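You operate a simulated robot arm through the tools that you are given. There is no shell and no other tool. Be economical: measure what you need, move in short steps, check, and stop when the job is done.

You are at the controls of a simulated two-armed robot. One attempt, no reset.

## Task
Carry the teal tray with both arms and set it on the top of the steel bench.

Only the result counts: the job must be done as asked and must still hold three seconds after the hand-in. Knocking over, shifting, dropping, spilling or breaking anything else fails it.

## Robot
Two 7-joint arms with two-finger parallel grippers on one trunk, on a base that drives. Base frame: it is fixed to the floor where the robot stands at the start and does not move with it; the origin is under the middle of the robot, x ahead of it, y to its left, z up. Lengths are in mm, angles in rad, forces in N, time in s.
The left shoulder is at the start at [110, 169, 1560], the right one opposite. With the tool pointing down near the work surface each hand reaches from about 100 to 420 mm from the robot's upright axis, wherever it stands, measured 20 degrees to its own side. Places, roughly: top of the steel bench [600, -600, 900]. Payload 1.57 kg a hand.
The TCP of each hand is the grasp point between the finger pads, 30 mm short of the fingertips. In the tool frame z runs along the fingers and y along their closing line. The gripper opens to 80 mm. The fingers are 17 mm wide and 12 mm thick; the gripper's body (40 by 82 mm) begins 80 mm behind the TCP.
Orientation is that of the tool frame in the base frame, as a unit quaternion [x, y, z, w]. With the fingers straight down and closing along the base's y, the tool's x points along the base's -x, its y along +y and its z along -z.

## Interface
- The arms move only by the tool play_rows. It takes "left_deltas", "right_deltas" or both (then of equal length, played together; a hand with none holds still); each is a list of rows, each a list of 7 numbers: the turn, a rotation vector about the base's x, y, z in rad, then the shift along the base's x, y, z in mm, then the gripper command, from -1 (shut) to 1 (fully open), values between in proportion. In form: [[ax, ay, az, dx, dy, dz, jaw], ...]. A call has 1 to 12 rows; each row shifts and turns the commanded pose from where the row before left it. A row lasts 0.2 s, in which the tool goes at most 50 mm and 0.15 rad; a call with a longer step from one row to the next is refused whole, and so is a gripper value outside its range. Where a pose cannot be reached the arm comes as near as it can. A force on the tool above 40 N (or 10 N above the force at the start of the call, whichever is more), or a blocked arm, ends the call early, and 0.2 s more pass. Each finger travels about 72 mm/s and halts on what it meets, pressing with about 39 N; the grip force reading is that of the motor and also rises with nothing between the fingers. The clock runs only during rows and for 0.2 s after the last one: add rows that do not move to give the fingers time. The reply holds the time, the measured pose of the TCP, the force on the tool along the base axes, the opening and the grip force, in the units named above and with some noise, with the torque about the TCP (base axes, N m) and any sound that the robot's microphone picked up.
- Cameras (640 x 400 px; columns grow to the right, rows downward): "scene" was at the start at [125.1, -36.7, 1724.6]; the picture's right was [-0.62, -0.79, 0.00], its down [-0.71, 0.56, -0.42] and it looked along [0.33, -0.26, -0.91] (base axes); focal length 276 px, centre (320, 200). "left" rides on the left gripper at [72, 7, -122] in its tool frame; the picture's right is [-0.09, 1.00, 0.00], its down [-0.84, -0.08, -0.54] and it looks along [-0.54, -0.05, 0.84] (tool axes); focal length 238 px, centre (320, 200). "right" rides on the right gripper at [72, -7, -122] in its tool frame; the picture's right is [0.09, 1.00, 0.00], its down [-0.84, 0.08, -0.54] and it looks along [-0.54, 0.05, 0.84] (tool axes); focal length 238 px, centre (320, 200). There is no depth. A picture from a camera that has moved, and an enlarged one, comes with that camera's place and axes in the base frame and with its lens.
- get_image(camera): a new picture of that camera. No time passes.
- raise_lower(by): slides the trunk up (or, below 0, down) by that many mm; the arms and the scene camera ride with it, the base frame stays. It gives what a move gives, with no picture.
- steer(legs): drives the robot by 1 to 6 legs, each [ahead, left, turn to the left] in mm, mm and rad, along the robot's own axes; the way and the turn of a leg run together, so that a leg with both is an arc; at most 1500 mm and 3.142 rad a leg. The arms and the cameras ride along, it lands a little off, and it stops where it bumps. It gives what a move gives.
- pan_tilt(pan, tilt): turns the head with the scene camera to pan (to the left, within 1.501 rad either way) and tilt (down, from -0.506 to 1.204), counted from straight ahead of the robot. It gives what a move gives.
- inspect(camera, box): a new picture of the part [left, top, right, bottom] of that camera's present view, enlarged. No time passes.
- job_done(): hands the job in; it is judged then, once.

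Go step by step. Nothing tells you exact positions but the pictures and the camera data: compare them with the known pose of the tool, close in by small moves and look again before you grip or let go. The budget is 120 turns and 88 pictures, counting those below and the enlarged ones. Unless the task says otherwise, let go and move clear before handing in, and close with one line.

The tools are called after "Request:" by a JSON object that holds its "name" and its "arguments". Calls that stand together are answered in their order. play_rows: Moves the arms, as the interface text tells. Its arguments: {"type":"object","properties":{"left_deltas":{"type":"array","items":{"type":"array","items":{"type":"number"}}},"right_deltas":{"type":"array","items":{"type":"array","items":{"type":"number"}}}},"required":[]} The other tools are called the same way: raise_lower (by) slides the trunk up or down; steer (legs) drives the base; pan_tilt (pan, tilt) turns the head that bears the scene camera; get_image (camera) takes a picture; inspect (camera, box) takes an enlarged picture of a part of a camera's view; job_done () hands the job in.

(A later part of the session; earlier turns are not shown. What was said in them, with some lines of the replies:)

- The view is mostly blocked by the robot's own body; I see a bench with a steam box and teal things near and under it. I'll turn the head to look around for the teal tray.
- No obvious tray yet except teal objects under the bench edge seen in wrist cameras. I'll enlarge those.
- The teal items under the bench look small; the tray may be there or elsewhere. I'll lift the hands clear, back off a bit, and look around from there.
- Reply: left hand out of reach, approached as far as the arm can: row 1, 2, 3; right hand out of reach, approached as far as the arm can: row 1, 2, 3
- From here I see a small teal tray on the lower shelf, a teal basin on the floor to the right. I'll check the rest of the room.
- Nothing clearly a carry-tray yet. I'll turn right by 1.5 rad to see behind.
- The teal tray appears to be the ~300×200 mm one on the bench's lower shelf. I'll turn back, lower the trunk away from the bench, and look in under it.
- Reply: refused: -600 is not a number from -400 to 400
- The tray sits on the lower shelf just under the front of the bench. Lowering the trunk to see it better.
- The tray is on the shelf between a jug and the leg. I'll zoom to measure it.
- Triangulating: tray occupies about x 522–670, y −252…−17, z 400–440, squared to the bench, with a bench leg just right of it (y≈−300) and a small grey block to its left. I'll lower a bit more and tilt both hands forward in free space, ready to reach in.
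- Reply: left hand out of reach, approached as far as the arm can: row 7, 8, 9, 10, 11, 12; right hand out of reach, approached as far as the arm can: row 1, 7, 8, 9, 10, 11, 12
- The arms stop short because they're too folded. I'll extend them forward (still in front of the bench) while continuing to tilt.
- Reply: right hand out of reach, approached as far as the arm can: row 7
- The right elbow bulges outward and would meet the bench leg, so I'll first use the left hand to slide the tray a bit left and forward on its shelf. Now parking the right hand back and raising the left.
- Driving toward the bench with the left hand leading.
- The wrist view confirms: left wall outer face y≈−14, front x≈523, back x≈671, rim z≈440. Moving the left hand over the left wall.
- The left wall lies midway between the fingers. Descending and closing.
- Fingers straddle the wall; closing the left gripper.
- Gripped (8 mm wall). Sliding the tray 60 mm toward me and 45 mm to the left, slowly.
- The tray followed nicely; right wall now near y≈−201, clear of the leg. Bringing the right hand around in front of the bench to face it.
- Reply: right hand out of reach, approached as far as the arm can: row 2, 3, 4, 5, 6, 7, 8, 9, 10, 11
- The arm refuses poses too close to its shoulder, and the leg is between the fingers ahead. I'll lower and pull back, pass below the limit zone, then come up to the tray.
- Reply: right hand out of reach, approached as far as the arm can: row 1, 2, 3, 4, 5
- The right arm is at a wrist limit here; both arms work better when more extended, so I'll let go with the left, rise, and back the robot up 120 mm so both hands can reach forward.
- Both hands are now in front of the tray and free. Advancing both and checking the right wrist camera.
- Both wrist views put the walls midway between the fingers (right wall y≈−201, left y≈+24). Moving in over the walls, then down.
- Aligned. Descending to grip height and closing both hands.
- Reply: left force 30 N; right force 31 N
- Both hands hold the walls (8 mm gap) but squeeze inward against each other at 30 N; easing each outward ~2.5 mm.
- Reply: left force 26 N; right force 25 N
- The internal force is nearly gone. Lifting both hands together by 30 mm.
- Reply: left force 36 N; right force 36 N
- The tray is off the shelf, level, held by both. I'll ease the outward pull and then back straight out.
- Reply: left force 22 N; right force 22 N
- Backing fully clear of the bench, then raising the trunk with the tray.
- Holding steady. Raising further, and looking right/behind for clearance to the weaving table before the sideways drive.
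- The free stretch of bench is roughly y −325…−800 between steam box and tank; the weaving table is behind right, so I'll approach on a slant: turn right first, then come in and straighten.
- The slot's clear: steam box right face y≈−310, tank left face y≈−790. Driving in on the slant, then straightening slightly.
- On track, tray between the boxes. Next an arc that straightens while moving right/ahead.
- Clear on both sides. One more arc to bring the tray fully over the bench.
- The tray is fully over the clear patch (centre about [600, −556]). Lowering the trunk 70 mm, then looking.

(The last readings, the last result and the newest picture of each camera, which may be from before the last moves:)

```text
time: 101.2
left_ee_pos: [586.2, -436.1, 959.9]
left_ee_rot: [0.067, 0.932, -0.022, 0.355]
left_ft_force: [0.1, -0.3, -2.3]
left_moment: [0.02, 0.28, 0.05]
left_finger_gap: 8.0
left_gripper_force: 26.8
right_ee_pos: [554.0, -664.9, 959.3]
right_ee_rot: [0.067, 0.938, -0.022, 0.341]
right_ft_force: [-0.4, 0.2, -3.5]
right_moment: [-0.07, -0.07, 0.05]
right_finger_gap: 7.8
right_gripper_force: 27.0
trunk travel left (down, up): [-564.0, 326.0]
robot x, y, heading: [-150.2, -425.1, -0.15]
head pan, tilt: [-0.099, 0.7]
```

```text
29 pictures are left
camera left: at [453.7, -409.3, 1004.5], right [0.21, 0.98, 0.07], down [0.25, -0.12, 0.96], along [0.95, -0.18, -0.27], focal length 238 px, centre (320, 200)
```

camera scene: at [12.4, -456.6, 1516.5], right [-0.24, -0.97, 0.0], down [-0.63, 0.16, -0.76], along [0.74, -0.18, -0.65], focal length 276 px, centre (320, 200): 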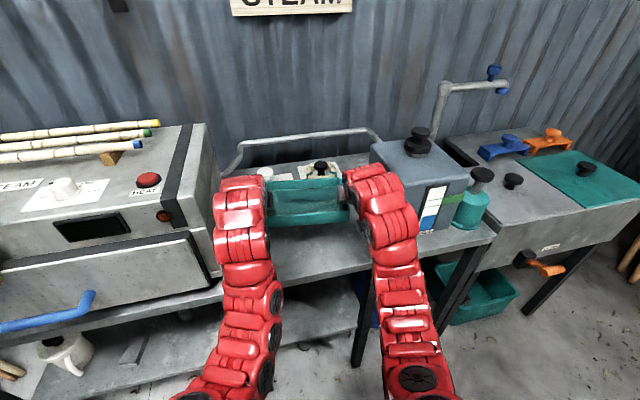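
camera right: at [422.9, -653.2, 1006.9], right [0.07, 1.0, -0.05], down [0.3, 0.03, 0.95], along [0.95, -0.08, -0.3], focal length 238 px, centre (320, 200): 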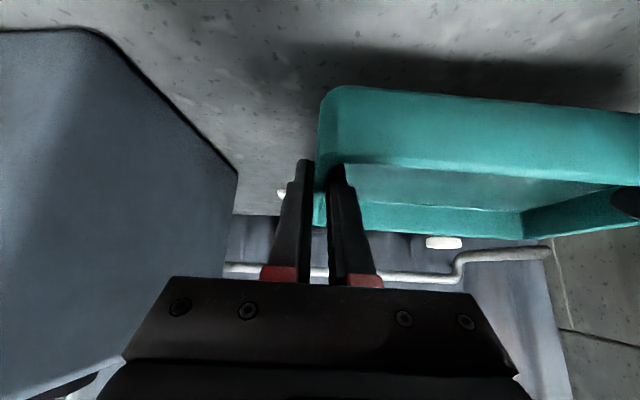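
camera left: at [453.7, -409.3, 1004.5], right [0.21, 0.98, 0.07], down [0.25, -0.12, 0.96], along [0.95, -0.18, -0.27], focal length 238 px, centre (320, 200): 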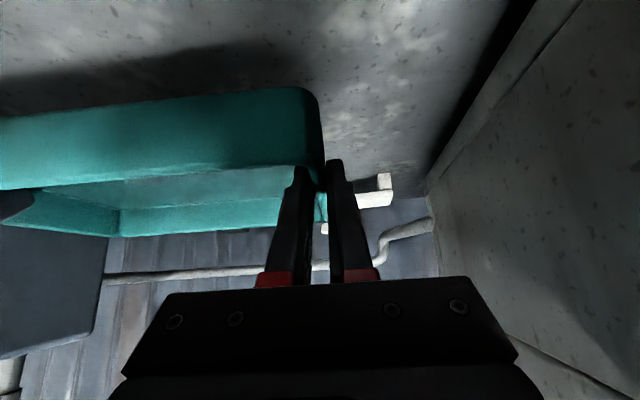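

About 20 mm of air left. Creeping down with both arms.

Request:
{"name": "play_rows", "arguments": {"left_deltas": [[0, 0, 0, 0, 0, -3, -1], [0, 0, 0, 0, 0, -3, -1], [0, 0, 0, 0, 0, -3, -1], [0, 0, 0, 0, 0, -3, -1], [0, 0, 0, 0, 0, -2, -1]], "right_deltas": [[0, 0, 0, 0, 0, -3, -1], [0, 0, 0, 0, 0, -3, -1], [0, 0, 0, 0, 0, -3, -1], [0, 0, 0, 0, 0, -3, -1], [0, 0, 0, 0, 0, -2, -1]]}}

Request:
{"name": "get_image", "arguments": {"camera": "right"}}

```text
time: 102.4
left_ee_pos: [586.7, -435.2, 947.3]
left_ee_rot: [0.067, 0.932, -0.022, 0.355]
left_ft_force: [0.0, -1.3, -2.5]
left_moment: [-0.18, -0.25, 0.04]
left_finger_gap: 7.8
left_gripper_force: 27.3
right_ee_pos: [554.2, -664.0, 944.4]
right_ee_rot: [0.067, 0.937, -0.022, 0.341]
right_ft_force: [-0.1, 1.1, -3.3]
right_moment: [-0.02, 0.52, 0.01]
right_finger_gap: 7.6
right_gripper_force: 27.2
trunk travel left (down, up): [-564.0, 326.0]
robot x, y, heading: [-141.9, -420.6, -0.143]
head pan, tilt: [-0.099, 0.7]
```

```text
28 pictures are left
camera right: at [423.0, -653.0, 992.9], right [0.07, 1.0, -0.05], down [0.3, 0.03, 0.95], along [0.95, -0.08, -0.3], focal length 238 px, centre (320, 200)
```

right: 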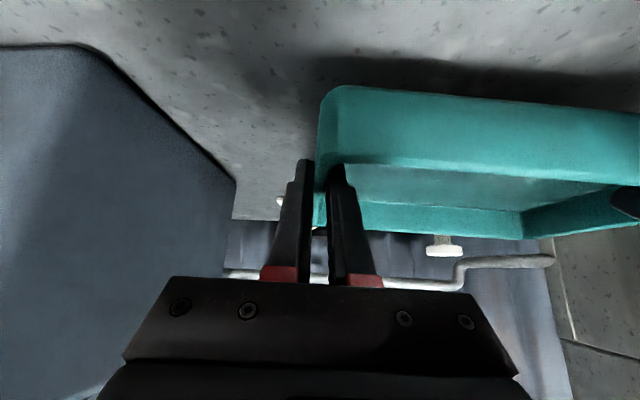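

Request:
{"name": "play_rows", "arguments": {"left_deltas": [[0, 0, 0, 0, 0, -2, -1], [0, 0, 0, 0, 0, -2, -1], [0, 0, 0, 0, 0, -2, -1]], "right_deltas": [[0, 0, 0, 0, 0, -2, -1], [0, 0, 0, 0, 0, -2, -1], [0, 0, 0, 0, 0, -2, -1]]}}

```text
time: 103.2
left_ee_pos: [586.1, -434.6, 939.3]
left_ee_rot: [0.067, 0.932, -0.023, 0.355]
left_ft_force: [1.2, -1.0, -1.3]
left_moment: [-0.2, -0.34, 0.06]
left_finger_gap: 7.7
left_gripper_force: 26.9
right_ee_pos: [555.7, -664.6, 939.8]
right_ee_rot: [0.068, 0.938, -0.023, 0.34]
right_ft_force: [1.3, 1.1, -5.3]
right_moment: [-0.08, 0.58, -0.04]
right_finger_gap: 7.4
right_gripper_force: 26.9
trunk travel left (down, up): [-564.0, 326.0]
robot x, y, heading: [-148.4, -421.4, -0.147]
head pan, tilt: [-0.099, 0.7]
```

Not in contact yet; continuing in 2 mm steps.

Request:
{"name": "play_rows", "arguments": {"left_deltas": [[0, 0, 0, 0, 0, -2, -1], [0, 0, 0, 0, 0, -1, -1]], "right_deltas": [[0, 0, 0, 0, 0, -2, -1], [0, 0, 0, 0, 0, -1, -1]]}}

Request:
{"name": "get_image", "arguments": {"camera": "right"}}

Request:
{"name": "get_image", "arguments": {"camera": "left"}}

```text
time: 103.8
left_ee_pos: [586.2, -435.2, 936.6]
left_ee_rot: [0.067, 0.932, -0.022, 0.356]
left_ft_force: [-2.2, -0.9, 0.4]
left_moment: [-0.32, -0.16, -0.27]
left_finger_gap: 7.9
left_gripper_force: 26.9
right_ee_pos: [555.6, -664.8, 936.9]
right_ee_rot: [0.068, 0.937, -0.023, 0.341]
right_ft_force: [1.4, 0.6, -5.1]
right_moment: [-0.22, 0.42, -0.2]
right_finger_gap: 8.1
right_gripper_force: 27.0
trunk travel left (down, up): [-564.0, 326.0]
robot x, y, heading: [-149.1, -422.3, -0.143]
head pan, tilt: [-0.099, 0.7]
```

```text
27 pictures are left
camera right: at [422.9, -652.8, 983.9], right [0.07, 1.0, -0.05], down [0.3, 0.03, 0.95], along [0.95, -0.09, -0.3], focal length 238 px, centre (320, 200)
```

right: 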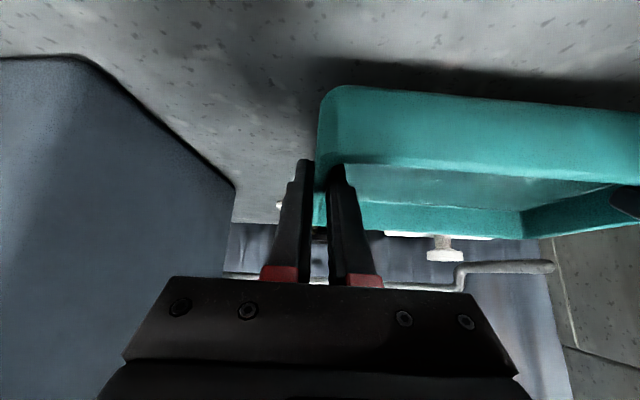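

```text
26 pictures are left
camera left: at [453.9, -409.1, 980.8], right [0.21, 0.98, 0.07], down [0.25, -0.12, 0.96], along [0.95, -0.18, -0.27], focal length 238 px, centre (320, 200)
```

left: 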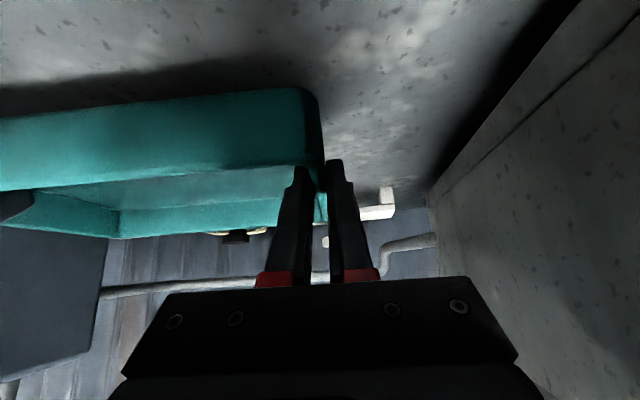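

Near contact (left load is vanishing). A little more.

Request:
{"name": "play_rows", "arguments": {"left_deltas": [[0, 0, 0, 0, 0, -1, -1], [0, 0, 0, 0, 0, -1, -1]], "right_deltas": [[0, 0, 0, 0, 0, -1, -1], [0, 0, 0, 0, 0, -1, -1]]}}

```text
time: 104.4
left_ee_pos: [587.5, -436.1, 934.8]
left_ee_rot: [0.067, 0.932, -0.023, 0.355]
left_ft_force: [-3.2, 1.4, 1.0]
left_moment: [-0.29, 0.27, -0.43]
left_finger_gap: 7.9
left_gripper_force: 27.2
right_ee_pos: [555.0, -666.2, 934.6]
right_ee_rot: [0.067, 0.938, -0.021, 0.34]
right_ft_force: [2.6, -2.1, -5.3]
right_moment: [-0.32, 0.02, -0.25]
right_finger_gap: 7.8
right_gripper_force: 26.9
trunk travel left (down, up): [-564.0, 326.0]
robot x, y, heading: [-148.4, -423.9, -0.144]
head pan, tilt: [-0.099, 0.7]
```

Request:
{"name": "play_rows", "arguments": {"left_deltas": [[0, 0, 0, 0, 0, -1.5, -1], [0, 0, 0, 0, 0, -1.5, -1]], "right_deltas": [[0, 0, 0, 0, 0, -1.5, -1], [0, 0, 0, 0, 0, -1.5, -1]]}}

Request:
{"name": "inspect", "arguments": {"camera": "right", "box": [230, 30, 640, 286]}}

```text
time: 105.0
left_ee_pos: [587.1, -435.8, 932.0]
left_ee_rot: [0.067, 0.932, -0.023, 0.355]
left_ft_force: [-0.4, 1.6, -1.9]
left_moment: [-0.07, 0.28, -0.04]
left_finger_gap: 7.9
left_gripper_force: 27.2
right_ee_pos: [555.5, -666.2, 930.6]
right_ee_rot: [0.068, 0.938, -0.023, 0.34]
right_ft_force: [0.0, -1.8, -3.8]
right_moment: [-0.2, -0.04, 0.03]
right_finger_gap: 8.0
right_gripper_force: 26.7
trunk travel left (down, up): [-564.0, 326.0]
robot x, y, heading: [-143.2, -425.0, -0.144]
head pan, tilt: [-0.099, 0.7]
```

```text
1.56 times, centred on (435, 158) of right
camera zoom: at [423.0, -653.2, 978.8], right [0.07, 1.0, -0.05], down [0.3, 0.03, 0.95], along [0.95, -0.08, -0.3], focal length 372 px, centre (140, 266)
```

zoom: 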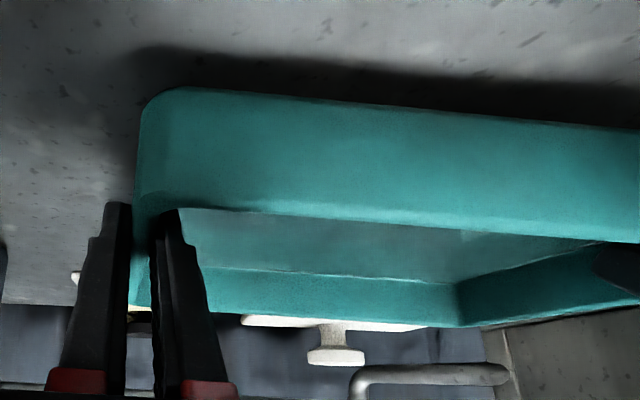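

There's still a visible shadow gap; continuing down with the force guard.

Request:
{"name": "play_rows", "arguments": {"left_deltas": [[0, 0, 0, 0, 0, -2, -1], [0, 0, 0, 0, 0, -2, -1], [0, 0, 0, 0, 0, -2, -1], [0, 0, 0, 0, 0, -2, -1]], "right_deltas": [[0, 0, 0, 0, 0, -2, -1], [0, 0, 0, 0, 0, -2, -1], [0, 0, 0, 0, 0, -2, -1], [0, 0, 0, 0, 0, -2, -1]]}}

Request:
{"name": "inspect", "arguments": {"camera": "right", "box": [230, 30, 640, 286]}}

```text
time: 106.0
left_ee_pos: [586.5, -436.0, 924.4]
left_ee_rot: [0.067, 0.932, -0.022, 0.355]
left_ft_force: [-0.2, 0.0, -2.9]
left_moment: [0.03, 0.67, 0.06]
left_finger_gap: 7.7
left_gripper_force: 27.1
right_ee_pos: [554.6, -664.6, 921.9]
right_ee_rot: [0.068, 0.938, -0.022, 0.34]
right_ft_force: [-0.1, 0.3, -4.0]
right_moment: [-0.2, -0.47, -0.04]
right_finger_gap: 8.1
right_gripper_force: 27.0
trunk travel left (down, up): [-564.0, 326.0]
robot x, y, heading: [-147.2, -423.6, -0.144]
head pan, tilt: [-0.099, 0.7]
```

```text
1.56 times, centred on (435, 158) of right
camera zoom: at [422.9, -653.1, 970.6], right [0.07, 1.0, -0.05], down [0.3, 0.03, 0.95], along [0.95, -0.08, -0.3], focal length 372 px, centre (140, 266)
```

zoom: 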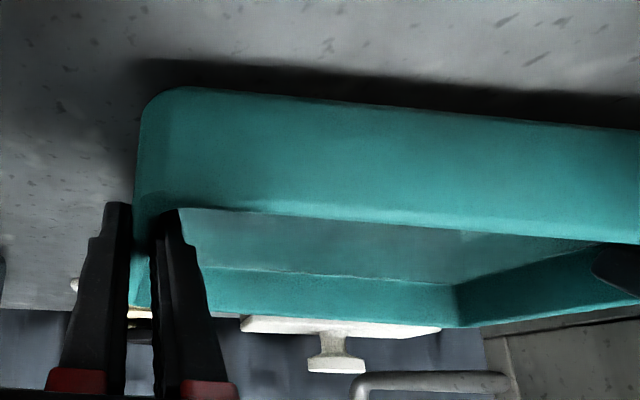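

Gap shrinking; roughly 10+ mm remain. Continuing.

Request:
{"name": "play_rows", "arguments": {"left_deltas": [[0, 0, 0, 0, 0, -2.5, -1], [0, 0, 0, 0, 0, -2.5, -1], [0, 0, 0, 0, 0, -2, -1], [0, 0, 0, 0, 0, -2, -1]], "right_deltas": [[0, 0, 0, 0, 0, -2, -1], [0, 0, 0, 0, 0, -2, -1], [0, 0, 0, 0, 0, -2, -1], [0, 0, 0, 0, 0, -2, -1]]}}

Request:
{"name": "inspect", "arguments": {"camera": "right", "box": [230, 30, 640, 286]}}

```text
time: 107.0
left_ee_pos: [587.5, -436.8, 915.6]
left_ee_rot: [0.066, 0.932, -0.021, 0.357]
left_ft_force: [-2.3, -0.1, -0.4]
left_moment: [-0.33, -0.05, -0.29]
left_finger_gap: 7.7
left_gripper_force: 27.1
right_ee_pos: [556.0, -665.8, 914.2]
right_ee_rot: [0.067, 0.938, -0.022, 0.341]
right_ft_force: [3.6, 1.6, -5.8]
right_moment: [-0.25, 0.29, -0.33]
right_finger_gap: 8.1
right_gripper_force: 26.9
trunk travel left (down, up): [-564.0, 326.0]
robot x, y, heading: [-146.5, -424.7, -0.146]
head pan, tilt: [-0.099, 0.7]
```

```text
1.56 times, centred on (435, 158) of right
camera zoom: at [423.1, -653.0, 962.6], right [0.07, 1.0, -0.05], down [0.3, 0.03, 0.95], along [0.95, -0.08, -0.3], focal length 372 px, centre (140, 266)
```

zoom: 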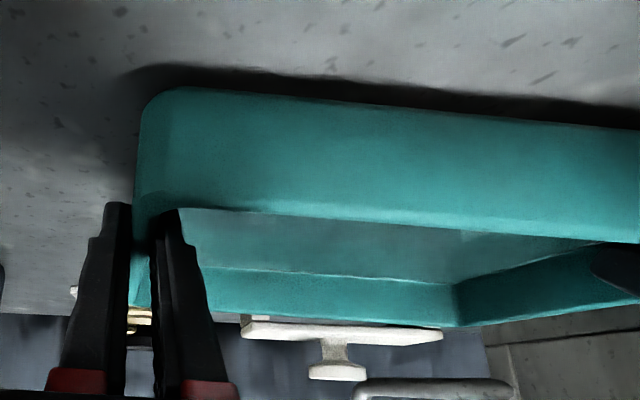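

Request:
{"name": "play_rows", "arguments": {"left_deltas": [[0, 0, 0, 0, 0, -2, -1], [0, 0, 0, 0, 0, -2, -1], [0, 0, 0, 0, 0, -2, -1]], "right_deltas": [[0, 0, 0, 0, 0, -2, -1], [0, 0, 0, 0, 0, -2, -1], [0, 0, 0, 0, 0, -2, -1]]}}

Request:
{"name": "inspect", "arguments": {"camera": "right", "box": [230, 30, 640, 286]}}

```text
time: 107.8
left_ee_pos: [587.0, -434.9, 908.9]
left_ee_rot: [0.068, 0.932, -0.024, 0.355]
left_ft_force: [-3.5, -0.5, 1.1]
left_moment: [-0.49, -0.43, -0.37]
left_finger_gap: 8.4
left_gripper_force: 26.5
right_ee_pos: [555.6, -664.4, 909.0]
right_ee_rot: [0.069, 0.937, -0.023, 0.341]
right_ft_force: [3.6, 0.6, -7.1]
right_moment: [-0.3, 0.75, -0.4]
right_finger_gap: 7.9
right_gripper_force: 27.0
trunk travel left (down, up): [-564.0, 326.0]
robot x, y, heading: [-147.0, -420.9, -0.149]
head pan, tilt: [-0.099, 0.7]
```

```text
1.56 times, centred on (435, 158) of right
camera zoom: at [422.8, -653.3, 956.7], right [0.07, 1.0, -0.05], down [0.3, 0.03, 0.95], along [0.95, -0.08, -0.3], focal length 372 px, centre (140, 266)
```

zoom: 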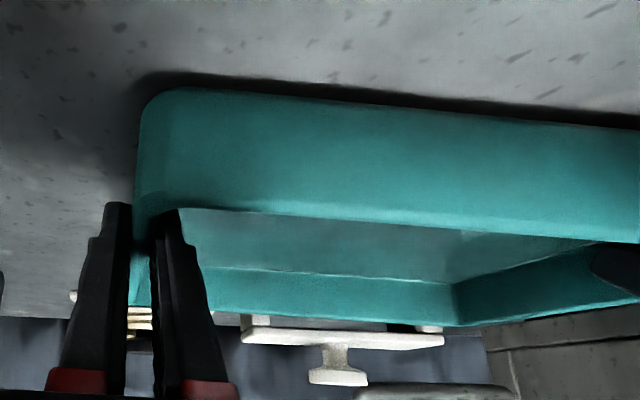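

Request:
{"name": "play_rows", "arguments": {"left_deltas": [[0, 0, 0, 0, 0, -1.5, -1], [0, 0, 0, 0, 0, -1.5, -1], [0, 0, 0, 0, 0, -1.5, -1]], "right_deltas": [[0, 0, 0, 0, 0, -1.5, -1], [0, 0, 0, 0, 0, -1.5, -1], [0, 0, 0, 0, 0, -1.5, -1]]}}

Request:
{"name": "inspect", "arguments": {"camera": "right", "box": [230, 30, 640, 286]}}

Request:
{"name": "inspect", "arguments": {"camera": "left", "box": [0, 30, 410, 286]}}

```text
time: 108.6
left_ee_pos: [586.2, -435.6, 905.1]
left_ee_rot: [0.067, 0.932, -0.023, 0.355]
left_ft_force: [-4.0, 0.1, 1.1]
left_moment: [-0.56, -0.23, -0.41]
left_finger_gap: 7.9
left_gripper_force: 26.7
right_ee_pos: [554.4, -666.0, 904.4]
right_ee_rot: [0.067, 0.938, -0.022, 0.34]
right_ft_force: [3.9, -0.7, -7.1]
right_moment: [-0.47, 0.57, -0.49]
right_finger_gap: 8.1
right_gripper_force: 26.7
trunk travel left (down, up): [-564.0, 326.0]
robot x, y, heading: [-147.7, -423.6, -0.14]
head pan, tilt: [-0.099, 0.7]
```

```text
1.56 times, centred on (435, 158) of right
camera zoom: at [422.9, -652.9, 952.5], right [0.07, 1.0, -0.05], down [0.3, 0.03, 0.95], along [0.95, -0.08, -0.3], focal length 372 px, centre (140, 266)
```

zoom: 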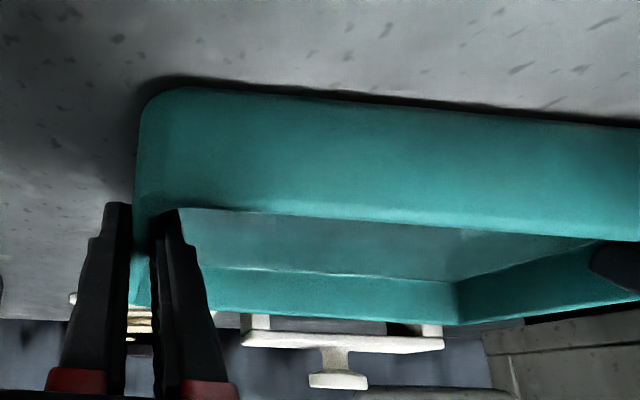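

```text
1.56 times, centred on (205, 158) of left
camera zoom: at [454.1, -409.2, 948.6], right [0.21, 0.98, 0.07], down [0.25, -0.12, 0.96], along [0.95, -0.18, -0.27], focal length 372 px, centre (500, 266)
```

zoom: 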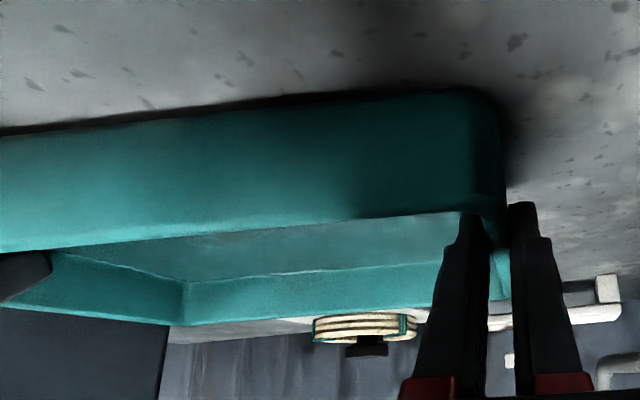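

Almost touching; a few more millimetres.

Request:
{"name": "play_rows", "arguments": {"left_deltas": [[0, 0, 0, 0, 0, -1, -1], [0, 0, 0, 0, 0, -1, -1], [0, 0, 0, 0, 0, -1, -1]], "right_deltas": [[0, 0, 0, 0, 0, -1, -1], [0, 0, 0, 0, 0, -1, -1], [0, 0, 0, 0, 0, -1, -1]]}}

Request:
{"name": "inspect", "arguments": {"camera": "right", "box": [230, 30, 640, 286]}}

```text
time: 109.4
left_ee_pos: [586.8, -435.0, 900.8]
left_ee_rot: [0.068, 0.932, -0.023, 0.355]
left_ft_force: [-2.5, 2.5, 0.6]
left_moment: [-0.38, 0.05, -0.32]
left_finger_gap: 8.0
left_gripper_force: 27.1
right_ee_pos: [555.5, -665.1, 901.8]
right_ee_rot: [0.068, 0.937, -0.023, 0.341]
right_ft_force: [2.0, -1.7, -6.1]
right_moment: [-0.36, 0.15, -0.2]
right_finger_gap: 8.0
right_gripper_force: 26.8
trunk travel left (down, up): [-564.0, 326.0]
robot x, y, heading: [-145.7, -425.4, -0.146]
head pan, tilt: [-0.099, 0.7]
```

```text
1.56 times, centred on (435, 158) of right
camera zoom: at [423.2, -652.9, 949.4], right [0.07, 1.0, -0.05], down [0.3, 0.03, 0.95], along [0.95, -0.08, -0.3], focal length 372 px, centre (140, 266)
```

zoom: 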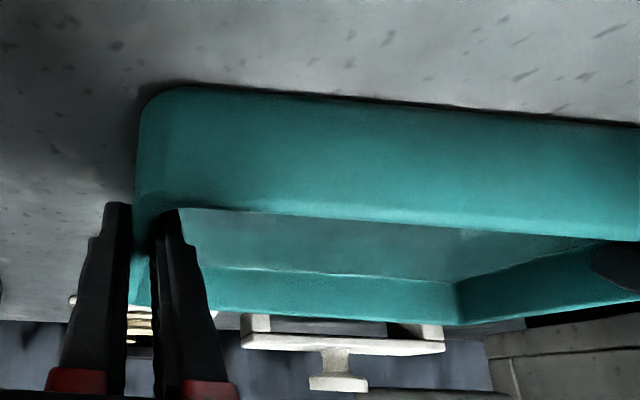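

Request:
{"name": "play_rows", "arguments": {"left_deltas": [[0, 0, 0, 0, 0, -1, -1], [0, 0, 0, 0, 0, -1, -1], [0, 0, 0, 0, 0, -1, -1]], "right_deltas": [[0, 0, 0, 0, 0, -1, -1], [0, 0, 0, 0, 0, -1, -1], [0, 0, 0, 0, 0, -1, -1]]}}

```text
time: 110.2
left_ee_pos: [586.1, -434.2, 900.3]
left_ee_rot: [0.066, 0.931, -0.022, 0.357]
left_ft_force: [1.5, 0.6, 9.3]
left_moment: [-0.41, -0.72, -0.21]
left_finger_gap: 8.0
left_gripper_force: 27.0
right_ee_pos: [555.3, -665.0, 900.4]
right_ee_rot: [0.067, 0.937, -0.022, 0.342]
right_ft_force: [3.4, -1.5, -2.4]
right_moment: [-0.42, -0.69, -0.21]
right_finger_gap: 8.0
right_gripper_force: 27.1
trunk travel left (down, up): [-564.0, 326.0]
robot x, y, heading: [-143.2, -423.5, -0.144]
head pan, tilt: [-0.099, 0.7]
```

Left end touches; lowering the right 1.5 mm.

Request:
{"name": "play_rows", "arguments": {"right_deltas": [[0, 0, 0, 0, 0, -1, -1], [0, 0, 0, 0, 0, -0.5, -1], [0, 0, 0, 0, 0, 0, -1]]}}

Request:
{"name": "inspect", "arguments": {"camera": "right", "box": [230, 30, 640, 286]}}

Request:
{"name": "inspect", "arguments": {"camera": "left", "box": [0, 30, 410, 286]}}

```text
time: 111.0
left_ee_pos: [586.1, -435.3, 900.9]
left_ee_rot: [0.067, 0.931, -0.023, 0.357]
left_ft_force: [4.9, -0.5, 8.7]
left_moment: [-0.21, -0.59, 0.05]
left_finger_gap: 7.7
left_gripper_force: 27.8
right_ee_pos: [554.2, -665.2, 898.4]
right_ee_rot: [0.068, 0.937, -0.022, 0.343]
right_ft_force: [5.6, -2.6, 13.8]
right_moment: [-0.17, 0.41, -0.01]
right_finger_gap: 7.9
right_gripper_force: 26.9
trunk travel left (down, up): [-564.0, 326.0]
robot x, y, heading: [-150.3, -423.7, -0.143]
head pan, tilt: [-0.099, 0.7]
```

```text
1.56 times, centred on (435, 158) of right
camera zoom: at [421.8, -652.8, 947.2], right [0.07, 1.0, -0.05], down [0.3, 0.03, 0.95], along [0.95, -0.08, -0.29], focal length 372 px, centre (140, 266)
```

zoom: 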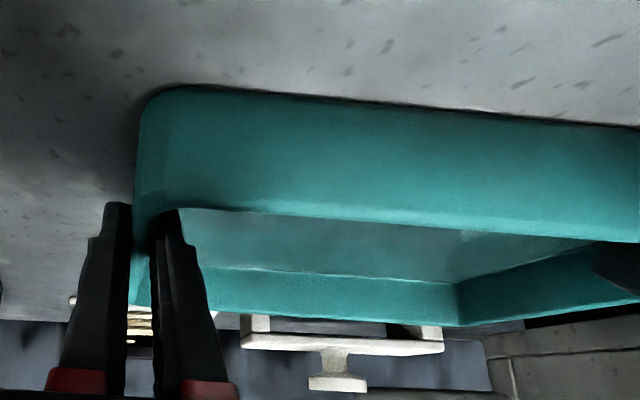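

```text
1.56 times, centred on (205, 158) of left
camera zoom: at [452.7, -408.9, 944.5], right [0.21, 0.98, 0.07], down [0.25, -0.12, 0.96], along [0.95, -0.18, -0.27], focal length 372 px, centre (500, 266)
```

zoom: 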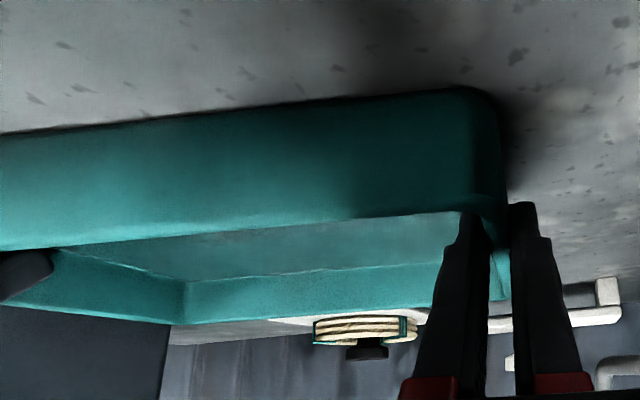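

Contact on both ends, no shadow gap. Opening both hands and rising straight up.

Request:
{"name": "play_rows", "arguments": {"left_deltas": [[0, 0, 0, 0, 0, 0, -0.6], [0, 0, 0, 0, 0, 0, -0.3], [0, 0, 0, 0, 0, 0, 0], [0, 0, 0, 0, 0, 0, 0], [0, 0, 0, 0, 0, 4, 0], [0, 0, 0, 0, 0, 12, 0], [0, 0, 0, 0, 0, 20, 0], [0, 0, 0, 0, 0, 25, 0]], "right_deltas": [[0, 0, 0, 0, 0, 0, -0.6], [0, 0, 0, 0, 0, 0, -0.3], [0, 0, 0, 0, 0, 0, 0], [0, 0, 0, 0, 0, 0, 0], [0, 0, 0, 0, 0, 4, 0], [0, 0, 0, 0, 0, 12, 0], [0, 0, 0, 0, 0, 20, 0], [0, 0, 0, 0, 0, 25, 0]]}}

Request:
{"name": "get_image", "arguments": {"camera": "right"}}

Request:
{"name": "get_image", "arguments": {"camera": "scene"}}

```text
time: 112.8
left_ee_pos: [585.6, -437.6, 960.0]
left_ee_rot: [0.068, 0.932, -0.023, 0.355]
left_ft_force: [0.1, -0.2, 0.2]
left_moment: [-0.04, 0.01, 0.02]
left_finger_gap: 39.7
left_gripper_force: 0.1
right_ee_pos: [554.0, -665.9, 957.9]
right_ee_rot: [0.068, 0.937, -0.021, 0.342]
right_ft_force: [-1.2, -1.0, 0.7]
right_moment: [0.03, -0.02, 0.03]
right_finger_gap: 40.1
right_gripper_force: 0.0
trunk travel left (down, up): [-564.0, 326.0]
robot x, y, heading: [-145.9, -423.6, -0.146]
head pan, tilt: [-0.099, 0.7]
```

```text
16 pictures are left
camera right: at [421.9, -654.4, 1006.2], right [0.07, 1.0, -0.05], down [0.3, 0.03, 0.95], along [0.95, -0.09, -0.3], focal length 238 px, centre (320, 200)
```

right: 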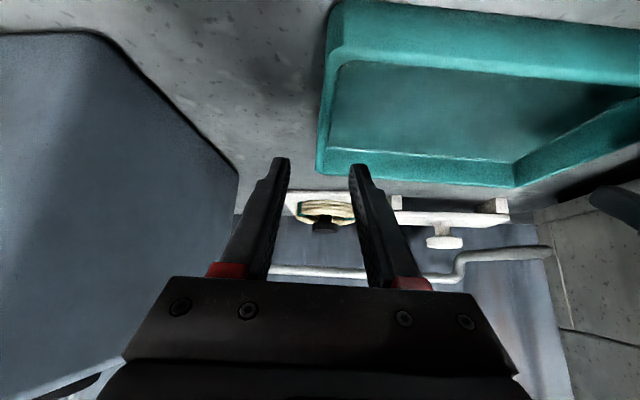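

```text
15 pictures are left
camera scene: at [10.4, -456.2, 1446.8], right [-0.24, -0.97, 0.0], down [-0.62, 0.16, -0.77], along [0.74, -0.18, -0.64], focal length 276 px, centre (320, 200)
```

scene: 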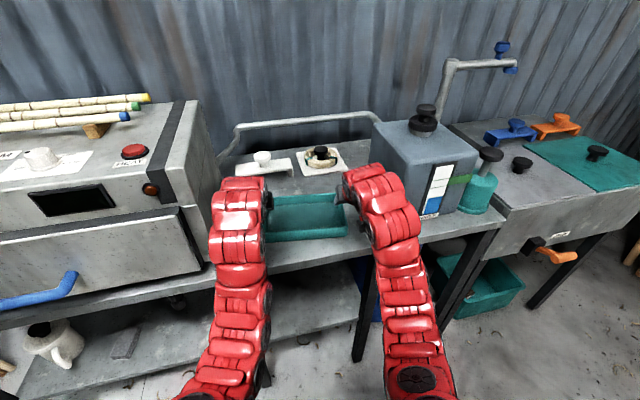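

The tray stands on the bench, hands empty and above it. Raising the trunk to move clear (no backing up, the table is behind) and a last check.

Request:
{"name": "raise_lower", "arguments": {"by": 100}}

Request:
{"name": "get_image", "arguments": {"camera": "left"}}

Request:
{"name": "get_image", "arguments": {"camera": "scene"}}

```text
time: 114.1
left_ee_pos: [586.1, -435.5, 1058.4]
left_ee_rot: [0.067, 0.932, -0.023, 0.356]
left_ft_force: [-0.4, 0.3, 0.7]
left_moment: [0.01, -0.02, 0.0]
left_finger_gap: 40.0
left_gripper_force: 0.0
right_ee_pos: [555.7, -665.4, 1057.0]
right_ee_rot: [0.066, 0.938, -0.021, 0.341]
right_ft_force: [1.2, 0.5, -0.3]
right_moment: [0.0, -0.02, 0.0]
right_finger_gap: 39.7
right_gripper_force: 0.0
trunk travel left (down, up): [-664.0, 226.0]
robot x, y, heading: [-150.1, -421.0, -0.149]
head pan, tilt: [-0.099, 0.7]
```

```text
14 pictures are left
camera left: at [453.4, -409.5, 1103.8], right [0.21, 0.98, 0.07], down [0.25, -0.12, 0.96], along [0.95, -0.18, -0.27], focal length 238 px, centre (320, 200)
```

left: 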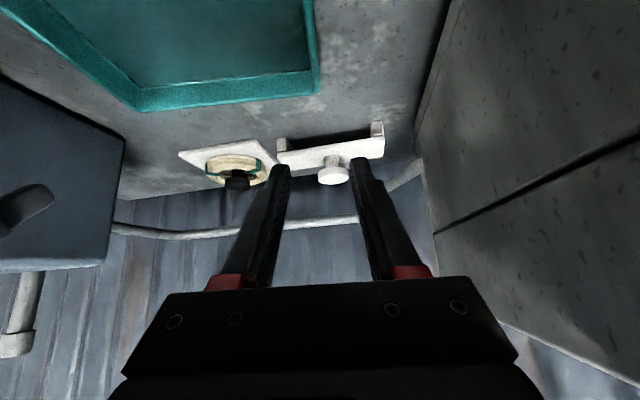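

```text
13 pictures are left
camera scene: at [11.3, -454.8, 1546.6], right [-0.24, -0.97, 0.0], down [-0.63, 0.16, -0.76], along [0.74, -0.18, -0.64], focal length 276 px, centre (320, 200)
```

scene: 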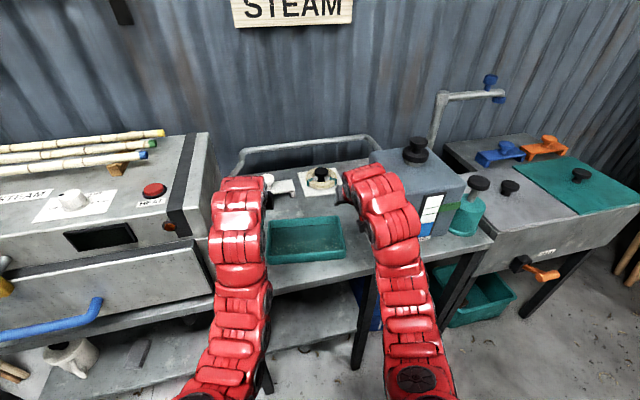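

The tray rests flat on the bench top, everything else is in place and both hands are clear, so I'm handing in.

Request:
{"name": "job_done", "arguments": {}}

```text
The job is handed in.
```

The teal tray now sits flat on top of the steel bench. Both arms carried it there, and both hands have let go and moved clear.
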